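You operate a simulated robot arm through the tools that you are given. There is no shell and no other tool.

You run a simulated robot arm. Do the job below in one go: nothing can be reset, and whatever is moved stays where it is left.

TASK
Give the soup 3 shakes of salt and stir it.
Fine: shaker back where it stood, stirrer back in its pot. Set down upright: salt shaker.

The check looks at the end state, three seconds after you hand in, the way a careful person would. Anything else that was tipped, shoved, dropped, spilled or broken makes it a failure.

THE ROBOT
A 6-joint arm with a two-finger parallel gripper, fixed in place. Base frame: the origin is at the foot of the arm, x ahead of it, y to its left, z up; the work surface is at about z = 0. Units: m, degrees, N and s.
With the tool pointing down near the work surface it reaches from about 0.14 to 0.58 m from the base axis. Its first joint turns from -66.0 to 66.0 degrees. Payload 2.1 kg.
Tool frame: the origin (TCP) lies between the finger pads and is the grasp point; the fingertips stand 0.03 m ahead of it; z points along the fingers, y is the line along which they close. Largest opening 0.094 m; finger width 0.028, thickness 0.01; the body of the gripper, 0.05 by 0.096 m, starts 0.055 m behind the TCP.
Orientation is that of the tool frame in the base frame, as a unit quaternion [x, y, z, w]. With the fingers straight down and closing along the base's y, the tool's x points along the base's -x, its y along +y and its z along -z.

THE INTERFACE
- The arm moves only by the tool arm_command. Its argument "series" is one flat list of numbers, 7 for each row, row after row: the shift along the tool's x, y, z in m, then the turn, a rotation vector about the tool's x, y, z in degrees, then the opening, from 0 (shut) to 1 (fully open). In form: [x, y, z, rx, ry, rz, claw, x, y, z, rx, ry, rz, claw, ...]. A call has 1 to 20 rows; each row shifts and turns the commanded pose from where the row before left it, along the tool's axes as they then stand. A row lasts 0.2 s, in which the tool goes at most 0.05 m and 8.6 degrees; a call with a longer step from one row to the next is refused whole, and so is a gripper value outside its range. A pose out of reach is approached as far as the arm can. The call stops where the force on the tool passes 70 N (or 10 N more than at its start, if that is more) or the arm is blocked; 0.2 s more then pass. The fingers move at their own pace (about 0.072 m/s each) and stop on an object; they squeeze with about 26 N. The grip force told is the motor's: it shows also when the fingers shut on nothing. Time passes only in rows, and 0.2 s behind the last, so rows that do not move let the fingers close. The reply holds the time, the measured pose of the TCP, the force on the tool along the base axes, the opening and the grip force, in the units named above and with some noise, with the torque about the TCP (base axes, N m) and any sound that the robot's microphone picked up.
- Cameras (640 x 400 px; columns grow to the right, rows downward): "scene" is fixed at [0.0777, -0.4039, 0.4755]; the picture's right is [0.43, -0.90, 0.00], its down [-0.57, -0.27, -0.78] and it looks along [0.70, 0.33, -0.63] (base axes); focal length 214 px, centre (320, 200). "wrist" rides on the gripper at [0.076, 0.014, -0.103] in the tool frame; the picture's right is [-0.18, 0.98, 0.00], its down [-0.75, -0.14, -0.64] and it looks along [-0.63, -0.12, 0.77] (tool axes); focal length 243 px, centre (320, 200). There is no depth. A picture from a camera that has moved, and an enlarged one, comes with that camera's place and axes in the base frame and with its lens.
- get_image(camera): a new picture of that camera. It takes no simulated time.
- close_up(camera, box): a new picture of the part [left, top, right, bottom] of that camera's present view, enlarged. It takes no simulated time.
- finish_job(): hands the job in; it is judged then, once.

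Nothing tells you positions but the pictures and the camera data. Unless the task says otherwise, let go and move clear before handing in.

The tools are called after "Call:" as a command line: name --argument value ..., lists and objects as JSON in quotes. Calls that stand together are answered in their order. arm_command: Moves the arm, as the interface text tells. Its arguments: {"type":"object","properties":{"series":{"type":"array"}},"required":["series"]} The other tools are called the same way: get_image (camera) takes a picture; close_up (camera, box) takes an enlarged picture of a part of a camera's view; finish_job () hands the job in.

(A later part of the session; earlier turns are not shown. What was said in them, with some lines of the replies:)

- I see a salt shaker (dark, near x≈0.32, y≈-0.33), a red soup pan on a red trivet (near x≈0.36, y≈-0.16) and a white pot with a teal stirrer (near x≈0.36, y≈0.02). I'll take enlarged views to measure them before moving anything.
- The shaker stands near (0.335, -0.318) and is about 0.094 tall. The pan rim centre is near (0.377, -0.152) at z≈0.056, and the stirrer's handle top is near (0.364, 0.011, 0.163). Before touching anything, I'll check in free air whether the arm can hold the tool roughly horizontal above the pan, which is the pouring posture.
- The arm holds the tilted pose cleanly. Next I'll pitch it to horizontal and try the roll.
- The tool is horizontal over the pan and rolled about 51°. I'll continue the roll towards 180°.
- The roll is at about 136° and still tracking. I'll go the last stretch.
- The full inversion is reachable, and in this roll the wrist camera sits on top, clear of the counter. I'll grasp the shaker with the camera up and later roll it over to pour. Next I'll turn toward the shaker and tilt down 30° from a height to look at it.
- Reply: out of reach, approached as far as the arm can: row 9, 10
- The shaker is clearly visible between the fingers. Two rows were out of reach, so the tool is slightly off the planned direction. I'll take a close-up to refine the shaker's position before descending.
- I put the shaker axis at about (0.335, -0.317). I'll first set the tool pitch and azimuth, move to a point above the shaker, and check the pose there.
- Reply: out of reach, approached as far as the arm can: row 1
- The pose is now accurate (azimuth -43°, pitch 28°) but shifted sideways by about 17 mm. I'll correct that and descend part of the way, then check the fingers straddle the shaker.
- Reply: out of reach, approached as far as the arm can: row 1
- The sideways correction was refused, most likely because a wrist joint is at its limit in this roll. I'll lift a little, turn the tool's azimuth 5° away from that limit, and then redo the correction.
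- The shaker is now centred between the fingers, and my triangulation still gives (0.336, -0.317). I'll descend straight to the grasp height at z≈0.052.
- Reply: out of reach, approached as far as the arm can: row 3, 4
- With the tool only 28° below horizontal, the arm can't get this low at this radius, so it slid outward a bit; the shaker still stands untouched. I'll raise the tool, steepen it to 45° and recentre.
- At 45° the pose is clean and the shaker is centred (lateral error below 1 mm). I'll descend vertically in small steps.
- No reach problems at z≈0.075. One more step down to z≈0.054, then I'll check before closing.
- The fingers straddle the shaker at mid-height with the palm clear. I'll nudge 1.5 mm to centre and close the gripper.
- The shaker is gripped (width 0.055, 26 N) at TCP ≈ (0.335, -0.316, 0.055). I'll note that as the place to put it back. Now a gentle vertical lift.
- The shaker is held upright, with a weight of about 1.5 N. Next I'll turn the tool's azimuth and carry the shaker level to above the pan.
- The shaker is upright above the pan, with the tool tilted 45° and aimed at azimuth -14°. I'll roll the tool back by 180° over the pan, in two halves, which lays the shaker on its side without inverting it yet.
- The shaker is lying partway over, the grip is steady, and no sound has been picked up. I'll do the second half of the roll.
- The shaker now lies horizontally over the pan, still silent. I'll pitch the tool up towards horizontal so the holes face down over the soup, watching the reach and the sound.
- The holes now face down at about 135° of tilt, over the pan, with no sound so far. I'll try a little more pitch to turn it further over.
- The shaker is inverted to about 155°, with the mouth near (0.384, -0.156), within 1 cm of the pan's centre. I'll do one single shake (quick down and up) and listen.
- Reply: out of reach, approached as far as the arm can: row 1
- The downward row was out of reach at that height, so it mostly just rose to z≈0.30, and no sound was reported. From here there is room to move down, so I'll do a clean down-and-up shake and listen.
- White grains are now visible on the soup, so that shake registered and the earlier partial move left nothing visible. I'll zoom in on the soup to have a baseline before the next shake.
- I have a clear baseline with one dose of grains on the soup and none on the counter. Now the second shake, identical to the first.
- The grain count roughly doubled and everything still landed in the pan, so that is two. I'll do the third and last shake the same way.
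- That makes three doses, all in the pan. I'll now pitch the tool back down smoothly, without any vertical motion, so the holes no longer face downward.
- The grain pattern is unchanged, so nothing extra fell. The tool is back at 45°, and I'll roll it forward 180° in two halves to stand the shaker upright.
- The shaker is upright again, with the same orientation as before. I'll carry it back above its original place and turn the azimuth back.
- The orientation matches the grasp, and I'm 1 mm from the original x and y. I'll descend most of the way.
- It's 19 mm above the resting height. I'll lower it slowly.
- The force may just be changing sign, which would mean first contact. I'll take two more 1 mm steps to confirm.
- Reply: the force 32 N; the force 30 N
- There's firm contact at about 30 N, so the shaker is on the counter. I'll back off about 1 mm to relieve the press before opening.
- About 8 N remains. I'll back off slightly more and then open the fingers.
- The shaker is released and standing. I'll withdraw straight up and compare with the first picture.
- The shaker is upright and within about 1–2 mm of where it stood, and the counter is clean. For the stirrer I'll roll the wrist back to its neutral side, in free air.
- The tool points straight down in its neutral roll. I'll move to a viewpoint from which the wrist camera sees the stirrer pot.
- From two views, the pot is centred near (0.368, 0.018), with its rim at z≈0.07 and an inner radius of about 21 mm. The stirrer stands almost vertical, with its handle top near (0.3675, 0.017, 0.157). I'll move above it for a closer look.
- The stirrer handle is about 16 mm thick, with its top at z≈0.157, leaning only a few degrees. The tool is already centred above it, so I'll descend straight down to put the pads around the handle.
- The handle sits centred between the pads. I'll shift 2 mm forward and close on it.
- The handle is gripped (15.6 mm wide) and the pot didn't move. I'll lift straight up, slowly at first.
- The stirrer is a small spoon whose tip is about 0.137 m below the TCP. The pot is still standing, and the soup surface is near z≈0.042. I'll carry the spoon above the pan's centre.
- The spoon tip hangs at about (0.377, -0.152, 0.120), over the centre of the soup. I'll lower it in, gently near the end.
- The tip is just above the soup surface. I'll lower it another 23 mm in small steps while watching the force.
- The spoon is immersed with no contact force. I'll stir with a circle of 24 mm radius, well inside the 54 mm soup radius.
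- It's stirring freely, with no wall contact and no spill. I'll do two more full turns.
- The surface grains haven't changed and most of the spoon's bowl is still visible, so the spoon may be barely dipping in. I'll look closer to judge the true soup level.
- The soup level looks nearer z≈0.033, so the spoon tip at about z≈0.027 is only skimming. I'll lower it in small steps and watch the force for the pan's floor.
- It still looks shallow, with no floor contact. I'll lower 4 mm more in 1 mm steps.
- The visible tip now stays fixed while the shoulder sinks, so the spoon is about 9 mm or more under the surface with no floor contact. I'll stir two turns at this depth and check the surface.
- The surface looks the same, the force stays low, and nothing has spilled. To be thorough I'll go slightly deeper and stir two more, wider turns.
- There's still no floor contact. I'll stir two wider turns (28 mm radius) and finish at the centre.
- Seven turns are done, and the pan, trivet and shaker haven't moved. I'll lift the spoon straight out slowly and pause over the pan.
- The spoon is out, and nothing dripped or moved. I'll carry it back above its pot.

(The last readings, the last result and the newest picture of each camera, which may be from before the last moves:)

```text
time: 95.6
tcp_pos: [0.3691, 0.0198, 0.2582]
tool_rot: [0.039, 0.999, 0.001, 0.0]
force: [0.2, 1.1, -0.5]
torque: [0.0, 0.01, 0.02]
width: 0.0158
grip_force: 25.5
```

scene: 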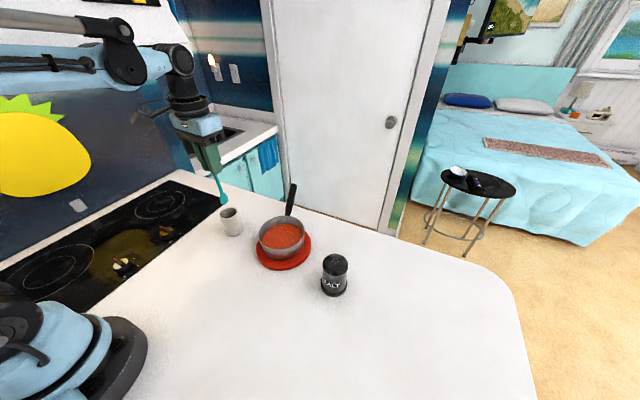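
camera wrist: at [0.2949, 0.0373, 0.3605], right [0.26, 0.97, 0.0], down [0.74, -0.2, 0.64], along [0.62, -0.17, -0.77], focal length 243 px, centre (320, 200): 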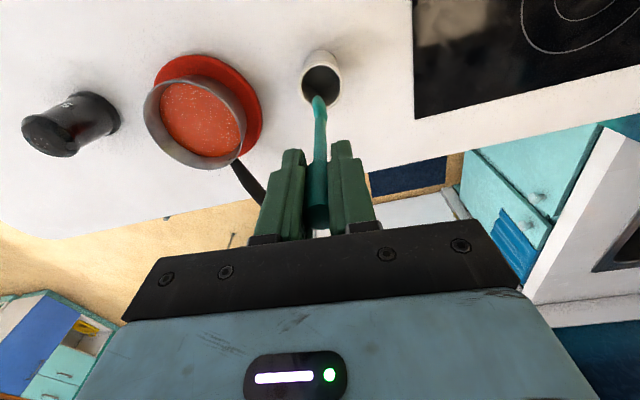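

I'm within 2 mm of the grasp position. I'll correct y by -1.7 mm and lower until the tip is just above the rim, then check alignment.

Call:
arm_command --series '[0, -0.0017, 0, 0, 0, 0, 0, 0, 0, 0.015, 0, 0, 0, 0, 0, 0, 0.015, 0, 0, 0, 0, 0, 0, 0.012, 0, 0, 0, 0, 0, 0, 0, 0, 0, 0, 0]'

Call:
close_up --camera "wrist" --box '[270, 40, 370, 140]'

Call:
close_up --camera "scene" --box '[205, 165, 265, 245]'

```text
time: 96.8
tcp_pos: [0.3694, 0.0159, 0.2165]
tool_rot: [0.039, 0.999, 0.001, 0.0]
force: [-0.2, -0.3, 0.3]
torque: [0.01, -0.02, -0.03]
width: 0.0158
grip_force: 26.0
```

```text
4.00 times, centred on (320, 90) of wrist
camera zoom: at [0.2952, 0.0342, 0.3181], right [0.26, 0.97, 0.0], down [0.74, -0.2, 0.64], along [0.62, -0.17, -0.77], focal length 970 px, centre (320, 640)
```

zoom: 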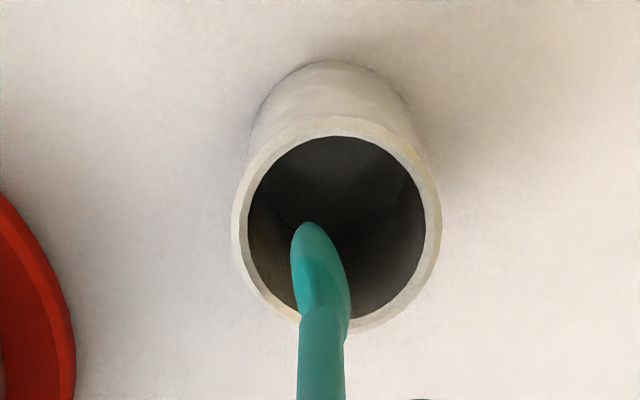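

```text
5.00 times, centred on (235, 205) of scene
camera zoom: at [0.0777, -0.4039, 0.4755], right [0.43, -0.9, 0.0], down [-0.57, -0.27, -0.78], along [0.7, 0.33, -0.63], focal length 1072 px, centre (745, 175)
```

zoom: 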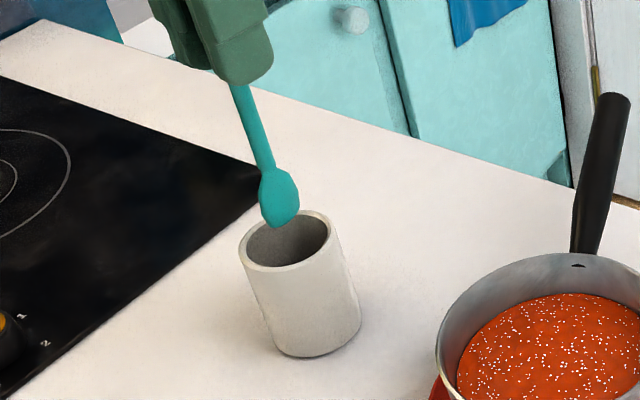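

Just above the rim, the tip sits about 5 mm off the pot's centre toward -y and 4 mm toward -x. I'll centre it (+4 mm in y, +3 mm in x) and insert it slowly while watching the force.

Call:
arm_command --series '[-0.003, 0.004, 0, 0, 0, 0, 0, 0, 0, 0, 0, 0, 0, 0, 0, 0, 0.008, 0, 0, 0, 0, 0, 0, 0.01, 0, 0, 0, 0, 0, 0, 0.01, 0, 0, 0, 0, 0, 0, 0, 0, 0, 0, 0]'

Call:
close_up --camera "wrist" --box '[270, 40, 370, 140]'

Call:
close_up --camera "scene" --box '[205, 165, 265, 245]'

```text
time: 98.2
tcp_pos: [0.3718, 0.0206, 0.1878]
tool_rot: [0.04, 0.999, 0.001, 0.002]
force: [0.5, -0.5, -0.7]
torque: [0.03, 0.01, 0.01]
width: 0.016
grip_force: 26.3
```

```text
4.00 times, centred on (320, 90) of wrist
camera zoom: at [0.2979, 0.0385, 0.2902], right [0.26, 0.97, 0.0], down [0.74, -0.2, 0.64], along [0.62, -0.17, -0.77], focal length 970 px, centre (320, 640)
```

zoom: 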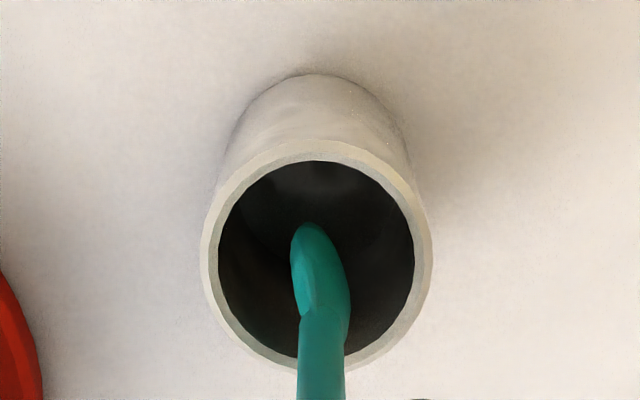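

```text
5.00 times, centred on (235, 205) of scene
camera zoom: at [0.0777, -0.4039, 0.4755], right [0.43, -0.9, 0.0], down [-0.57, -0.27, -0.78], along [0.7, 0.33, -0.63], focal length 1072 px, centre (745, 175)
```

zoom: 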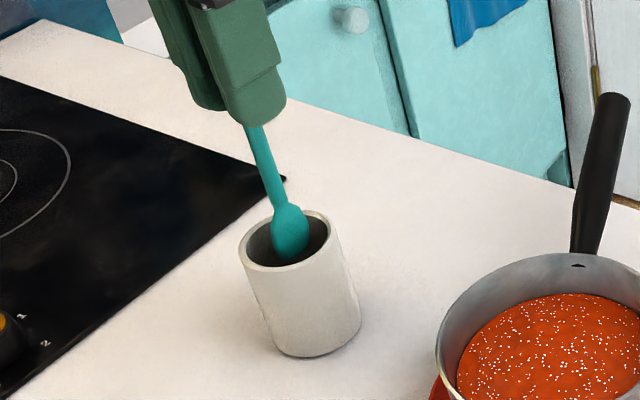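

The spoon is inside the pot's mouth, well centred, with no contact. I'll continue down.

Call:
arm_command --series '[0, 0, 0.0095, 0, 0, 0, 0, 0, 0, 0.0095, 0, 0, 0, 0, 0, 0, 0.0095, 0, 0, 0, 0, 0, 0, 0.0095, 0, 0, 0, 0, 0, 0, 0.0075, 0, 0, 0, 0, 0, 0, 0, 0, 0, 0, 0]'

Call:
close_up --camera "scene" --box '[205, 165, 265, 245]'

```text
time: 99.6
tcp_pos: [0.3725, 0.0207, 0.1429]
tool_rot: [0.04, 0.999, 0.001, 0.0]
force: [0.2, 0.2, 0.1]
torque: [0.02, -0.02, -0.02]
width: 0.0157
grip_force: 25.9
```

```text
5.00 times, centred on (235, 205) of scene
camera zoom: at [0.0777, -0.4039, 0.4755], right [0.43, -0.9, 0.0], down [-0.57, -0.27, -0.78], along [0.7, 0.33, -0.63], focal length 1072 px, centre (745, 175)
```

zoom: 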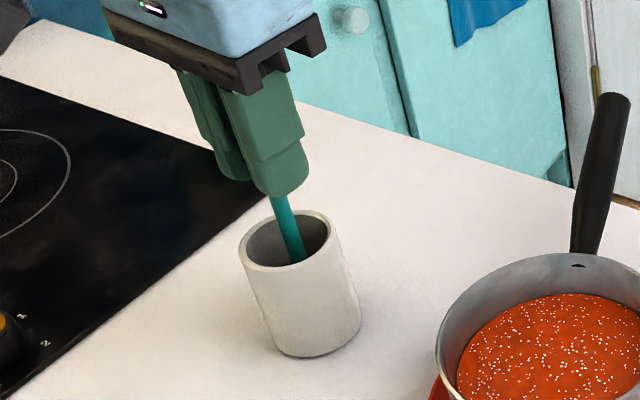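

The spoon is nearly down and free of the walls. I'll take the last few millimetres in small steps until light contact or the original height.

Call:
arm_command --series '[0, 0, 0.0015, 0, 0, 0, 0, 0, 0, 0.0015, 0, 0, 0, 0, 0, 0, 0.0015, 0, 0, 0, 0, 0, 0, 0, 0, 0, 0, 0]'

Call:
arm_command --series '[0, 0, 0.001, 0, 0, 0, 0, 0, 0, 0, 0, 0, 0, 0]'

```text
time: 100.6
tcp_pos: [0.3728, 0.0192, 0.1375]
tool_rot: [0.039, 0.999, 0.001, 0.001]
force: [0.3, -0.4, -0.1]
torque: [0.0, 0.01, 0.01]
width: 0.0157
grip_force: 26.0
```

```text
time: 101.2
tcp_pos: [0.3716, 0.0211, 0.1379]
tool_rot: [0.039, 0.999, 0.001, 0.001]
force: [-0.6, -0.1, 0.1]
torque: [0.02, 0.04, -0.03]
width: 0.0156
grip_force: 26.1
```

No contact yet at about the original height. I'll try one more millimetre.

Call:
arm_command --series '[0, 0, 0.001, 0, 0, 0, 0, 0, 0, 0, 0, 0, 0, 0]'

```text
time: 101.8
tcp_pos: [0.3726, 0.0192, 0.1359]
tool_rot: [0.039, 0.999, 0.001, 0.001]
force: [0.0, -0.6, 9.4]
torque: [0.01, 0.01, -0.01]
width: 0.0156
grip_force: 25.9
```

That's light floor contact at 9 N, so the spoon is standing on the pot's bottom. I'll back off half a millimetre and open gently.

Call:
arm_command --series '[0, 0, -0.0005, 0, 0, 0, 0, 0, 0, 0, 0, 0, 0, 0, 0, 0, 0, 0, 0, 0, 0.2, 0, 0, 0, 0, 0, 0, 0.25, 0, 0, 0, 0, 0, 0, 0.3, 0, 0, 0, 0, 0, 0, 0.4, 0, 0, 0, 0, 0, 0, 0.5, 0, 0, 0, 0, 0, 0, 0.6, 0, 0, 0, 0, 0, 0, 0.7, 0, 0, 0, 0, 0, 0, 0.7]'

Call:
close_up --camera "scene" --box '[190, 130, 290, 250]'

Call:
get_image --camera "wrist"

```text
time: 104.0
tcp_pos: [0.3731, 0.0198, 0.137]
tool_rot: [0.04, 0.999, 0.0, 0.002]
force: [0.3, 0.4, 0.0]
torque: [-0.03, 0.0, -0.03]
width: 0.0658
grip_force: 0.0
```

```text
3.33 times, centred on (240, 190) of scene
camera zoom: at [0.0777, -0.4039, 0.4755], right [0.43, -0.9, 0.0], down [-0.57, -0.27, -0.78], along [0.7, 0.33, -0.63], focal length 715 px, centre (587, 233)
```

zoom: 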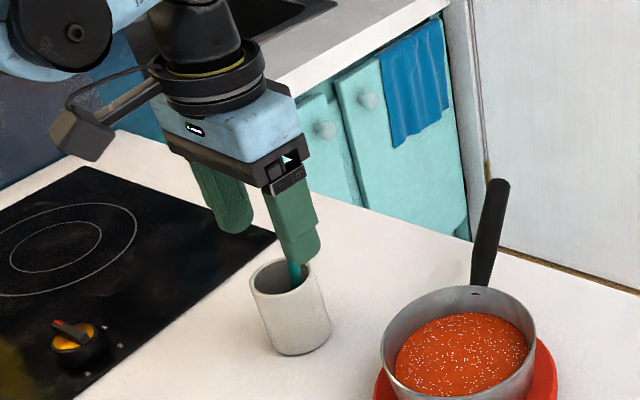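

```text
taken
camera wrist: at [0.298, 0.0383, 0.2384], right [0.26, 0.97, 0.0], down [0.74, -0.2, 0.64], along [0.62, -0.17, -0.77], focal length 243 px, centre (320, 200)
```

wrist: 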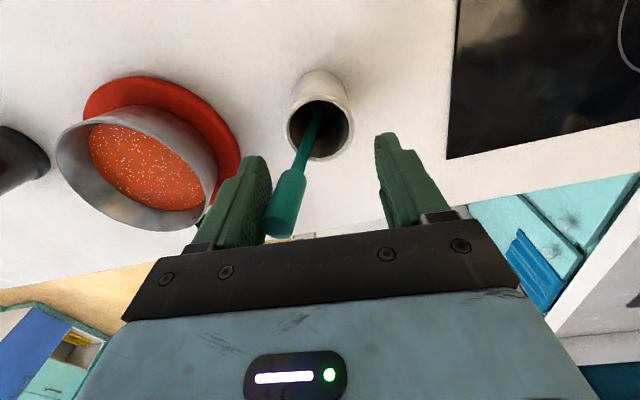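

The stirrer is in its pot, leaning lightly against the -y finger. I'll open slowly to let it settle onto the rim, then see where it rests.

Call:
arm_command --series '[0, 0, 0, 0, 0, 0, 0.75, 0, 0, 0, 0, 0, 0, 0.8, 0, 0, 0, 0, 0, 0, 0.85, 0, 0, 0, 0, 0, 0, 0.9, 0, 0, 0, 0, 0, 0, 0.95, 0, 0, 0, 0, 0, 0, 1, 0, 0, 0, 0, 0, 0, 1, 0, 0, 0, 0, 0, 0, 1]'

Call:
close_up --camera "scene" --box '[190, 130, 290, 250]'

Call:
get_image --camera "wrist"

```text
time: 105.8
tcp_pos: [0.3734, 0.0197, 0.137]
tool_rot: [0.039, 0.999, 0.001, 0.001]
force: [0.0, -0.7, 0.4]
torque: [-0.02, -0.03, -0.01]
width: 0.0942
grip_force: 0.1
```

```text
3.33 times, centred on (240, 190) of scene
camera zoom: at [0.0777, -0.4039, 0.4755], right [0.43, -0.9, 0.0], down [-0.57, -0.27, -0.78], along [0.7, 0.33, -0.63], focal length 715 px, centre (587, 233)
```

zoom: 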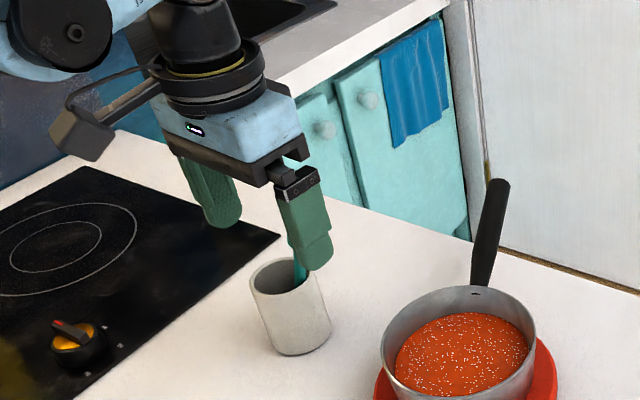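

```text
taken
camera wrist: at [0.298, 0.0382, 0.2384], right [0.26, 0.97, 0.0], down [0.74, -0.2, 0.64], along [0.62, -0.17, -0.77], focal length 243 px, centre (320, 200)
```

wrist: 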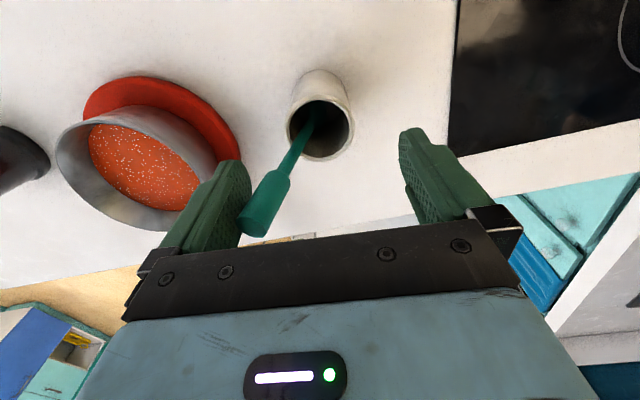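

The handle may still touch the left finger. I'll slide the gripper slowly toward -y so the finger gives way and the stirrer settles on the rim.

Call:
arm_command --series '[0, -0.004, 0, 0, 0, 0, 1, 0, -0.004, 0, 0, 0, 0, 1, 0, -0.004, 0, 0, 0, 0, 1, 0, -0.004, 0, 0, 0, 0, 1, 0, -0.004, 0, 0, 0, 0, 1, 0, 0, 0, 0, 0, 0, 1]'

Call:
get_image --camera "wrist"

Call:
close_up --camera "scene" --box '[190, 130, 290, 250]'

```text
time: 107.2
tcp_pos: [0.3712, 0.0004, 0.1361]
tool_rot: [0.04, 0.999, 0.0, 0.001]
force: [0.4, -0.7, -1.5]
torque: [0.03, 0.02, -0.05]
width: 0.0942
grip_force: 0.0
```

```text
taken
camera wrist: at [0.2965, 0.0183, 0.2387], right [0.26, 0.97, 0.0], down [0.74, -0.2, 0.64], along [0.62, -0.17, -0.77], focal length 243 px, centre (320, 200)
```

wrist: 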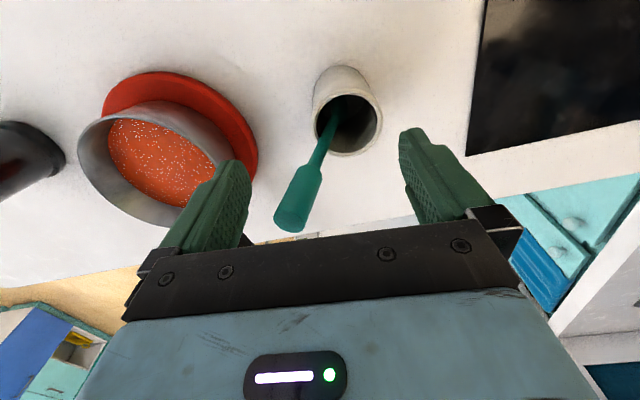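

```text
3.33 times, centred on (240, 190) of scene
camera zoom: at [0.0777, -0.4039, 0.4755], right [0.43, -0.9, 0.0], down [-0.57, -0.27, -0.78], along [0.7, 0.33, -0.63], focal length 715 px, centre (587, 233)
```

zoom: 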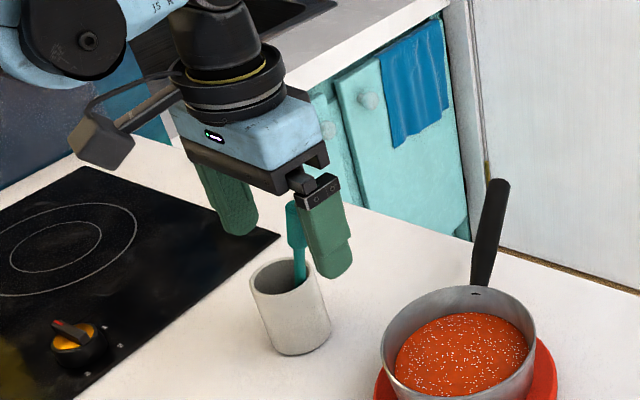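

The stirrer rests on the pot's rim, clear of both fingers, and the pot hasn't moved. I'll rise straight up and check everything.

Call:
arm_command --series '[0, 0, -0.015, 0, 0, 0, 1, 0, 0, -0.025, 0, 0, 0, 1, 0, 0, -0.03, 0, 0, 0, 1, 0, 0, -0.035, 0, 0, 0, 1, 0, 0, -0.035, 0, 0, 0, 1, 0, 0, 0, 0, 0, 0, 1]'

Call:
get_image --camera "scene"

Call:
close_up --camera "scene" --box '[200, 170, 360, 300]'

Call:
get_image --camera "wrist"

```text
time: 108.6
tcp_pos: [0.371, -0.0005, 0.2774]
tool_rot: [0.039, 0.999, 0.001, 0.001]
force: [-0.8, -0.5, 0.0]
torque: [-0.02, 0.05, 0.02]
width: 0.0939
grip_force: 0.2
```

```text
taken
```

scene: 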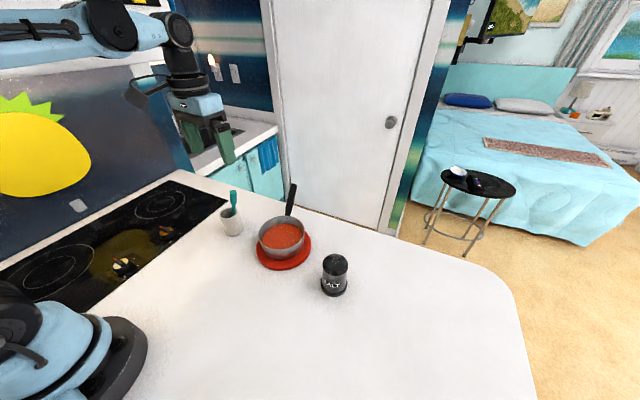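

```text
3.08 times, centred on (280, 235) of scene
camera zoom: at [0.0777, -0.4039, 0.4755], right [0.43, -0.9, 0.0], down [-0.57, -0.27, -0.78], along [0.7, 0.33, -0.63], focal length 660 px, centre (443, 92)
```

zoom: 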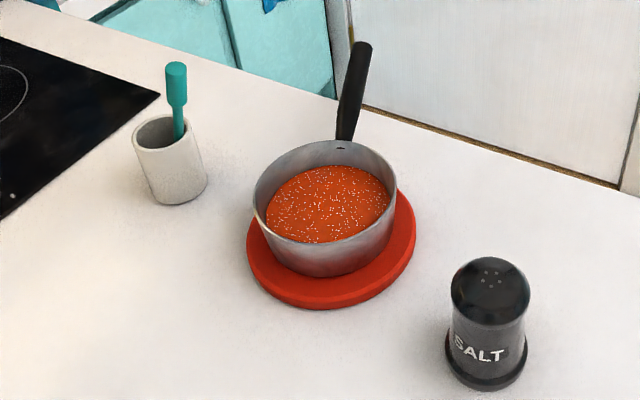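

```text
taken
camera wrist: at [0.296, 0.018, 0.379], right [0.26, 0.97, 0.0], down [0.74, -0.2, 0.64], along [0.62, -0.17, -0.77], focal length 243 px, centre (320, 200)
```

wrist: 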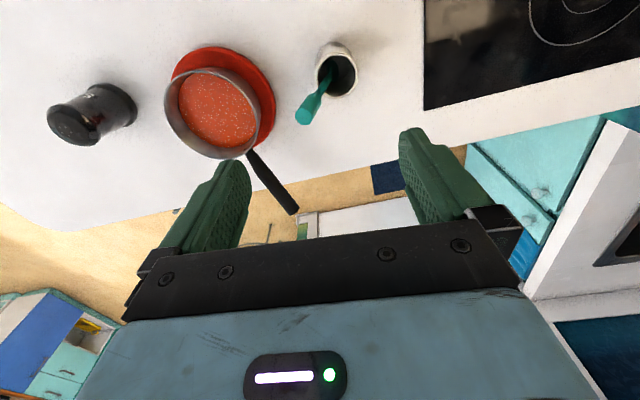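

Everything is in place: the stirrer is in its pot, the shaker is upright, and the pan and trivet haven't shifted. I'll take a last close look at the soup and counter.

Call:
close_up --camera "scene" --box '[250, 210, 320, 270]'

Call:
close_up --camera "scene" --box '[205, 175, 265, 245]'

Call:
close_up --camera "wrist" --box '[150, 30, 370, 165]'

```text
6.67 times, centred on (285, 240) of scene
camera zoom: at [0.0777, -0.4039, 0.4755], right [0.43, -0.9, 0.0], down [-0.57, -0.27, -0.78], along [0.7, 0.33, -0.63], focal length 1430 px, centre (553, -67)
```

zoom: 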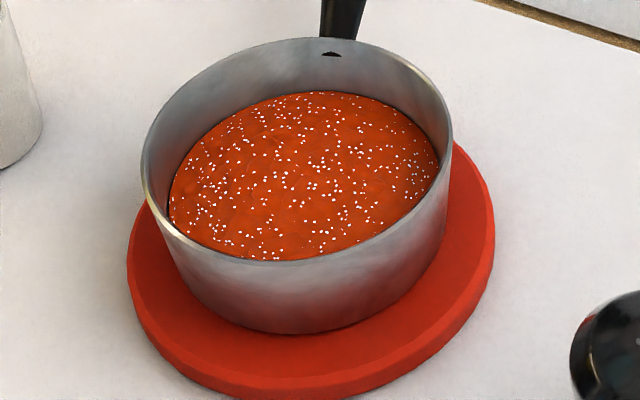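

```text
5.71 times, centred on (235, 210) of scene
camera zoom: at [0.0777, -0.4039, 0.4755], right [0.43, -0.9, 0.0], down [-0.57, -0.27, -0.78], along [0.7, 0.33, -0.63], focal length 1226 px, centre (806, 143)
```

zoom: 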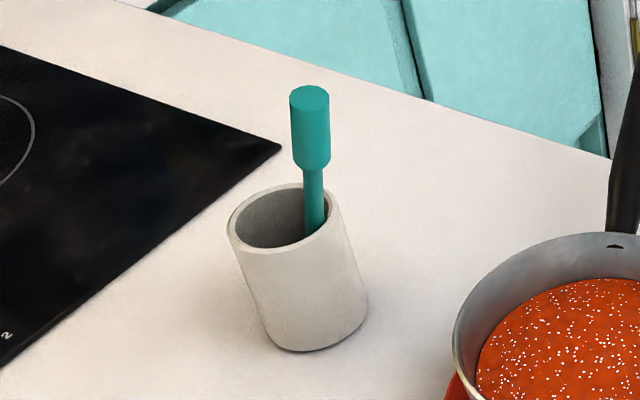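

```text
2.91 times, centred on (260, 98) of wrist
camera zoom: at [0.296, 0.018, 0.379], right [0.26, 0.97, 0.0], down [0.74, -0.2, 0.64], along [0.62, -0.17, -0.77], focal length 706 px, centre (494, 498)
```

zoom: 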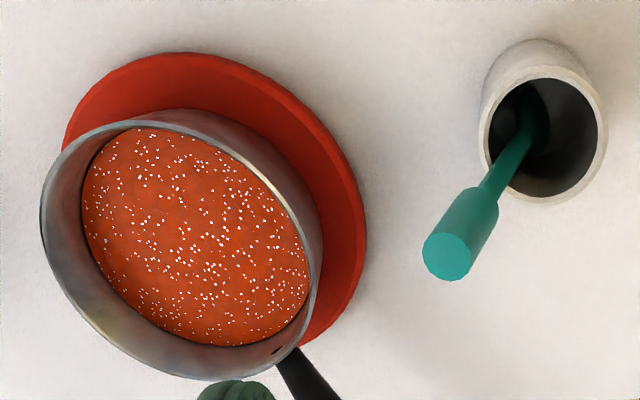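

The soup has three doses of salt and has been stirred seven turns. The counter is clean. The shaker stands upright on its spot, the stirrer rests in its pot, and the gripper is empty and clear, so I'm handing in.

Call:
finish_job

```text
The job is handed in.
```

I gave the soup three shakes of salt and stirred it seven turns. I then put everything back and handed the job in.

- **Salt:** My first shake attempt went out of reach and dropped no salt that I could see. The next three each added grains, and all of them landed in the pan.
- **Stirring:** The first three turns were shallow, so I lowered the spoon and did four more. The salt grains still looked the same on the surface afterwards, so I can't tell from the pictures how well it mixed in.
- **Shaker:** It stands upright within about 2 mm of where it stood.
- **Stirrer:** It is back in its pot, but it now leans on the rim, where it had stood nearly upright before.
- **Everything else:** The pan, trivet and pot look unmoved, there is no salt on the counter, and the gripper is empty and clear.
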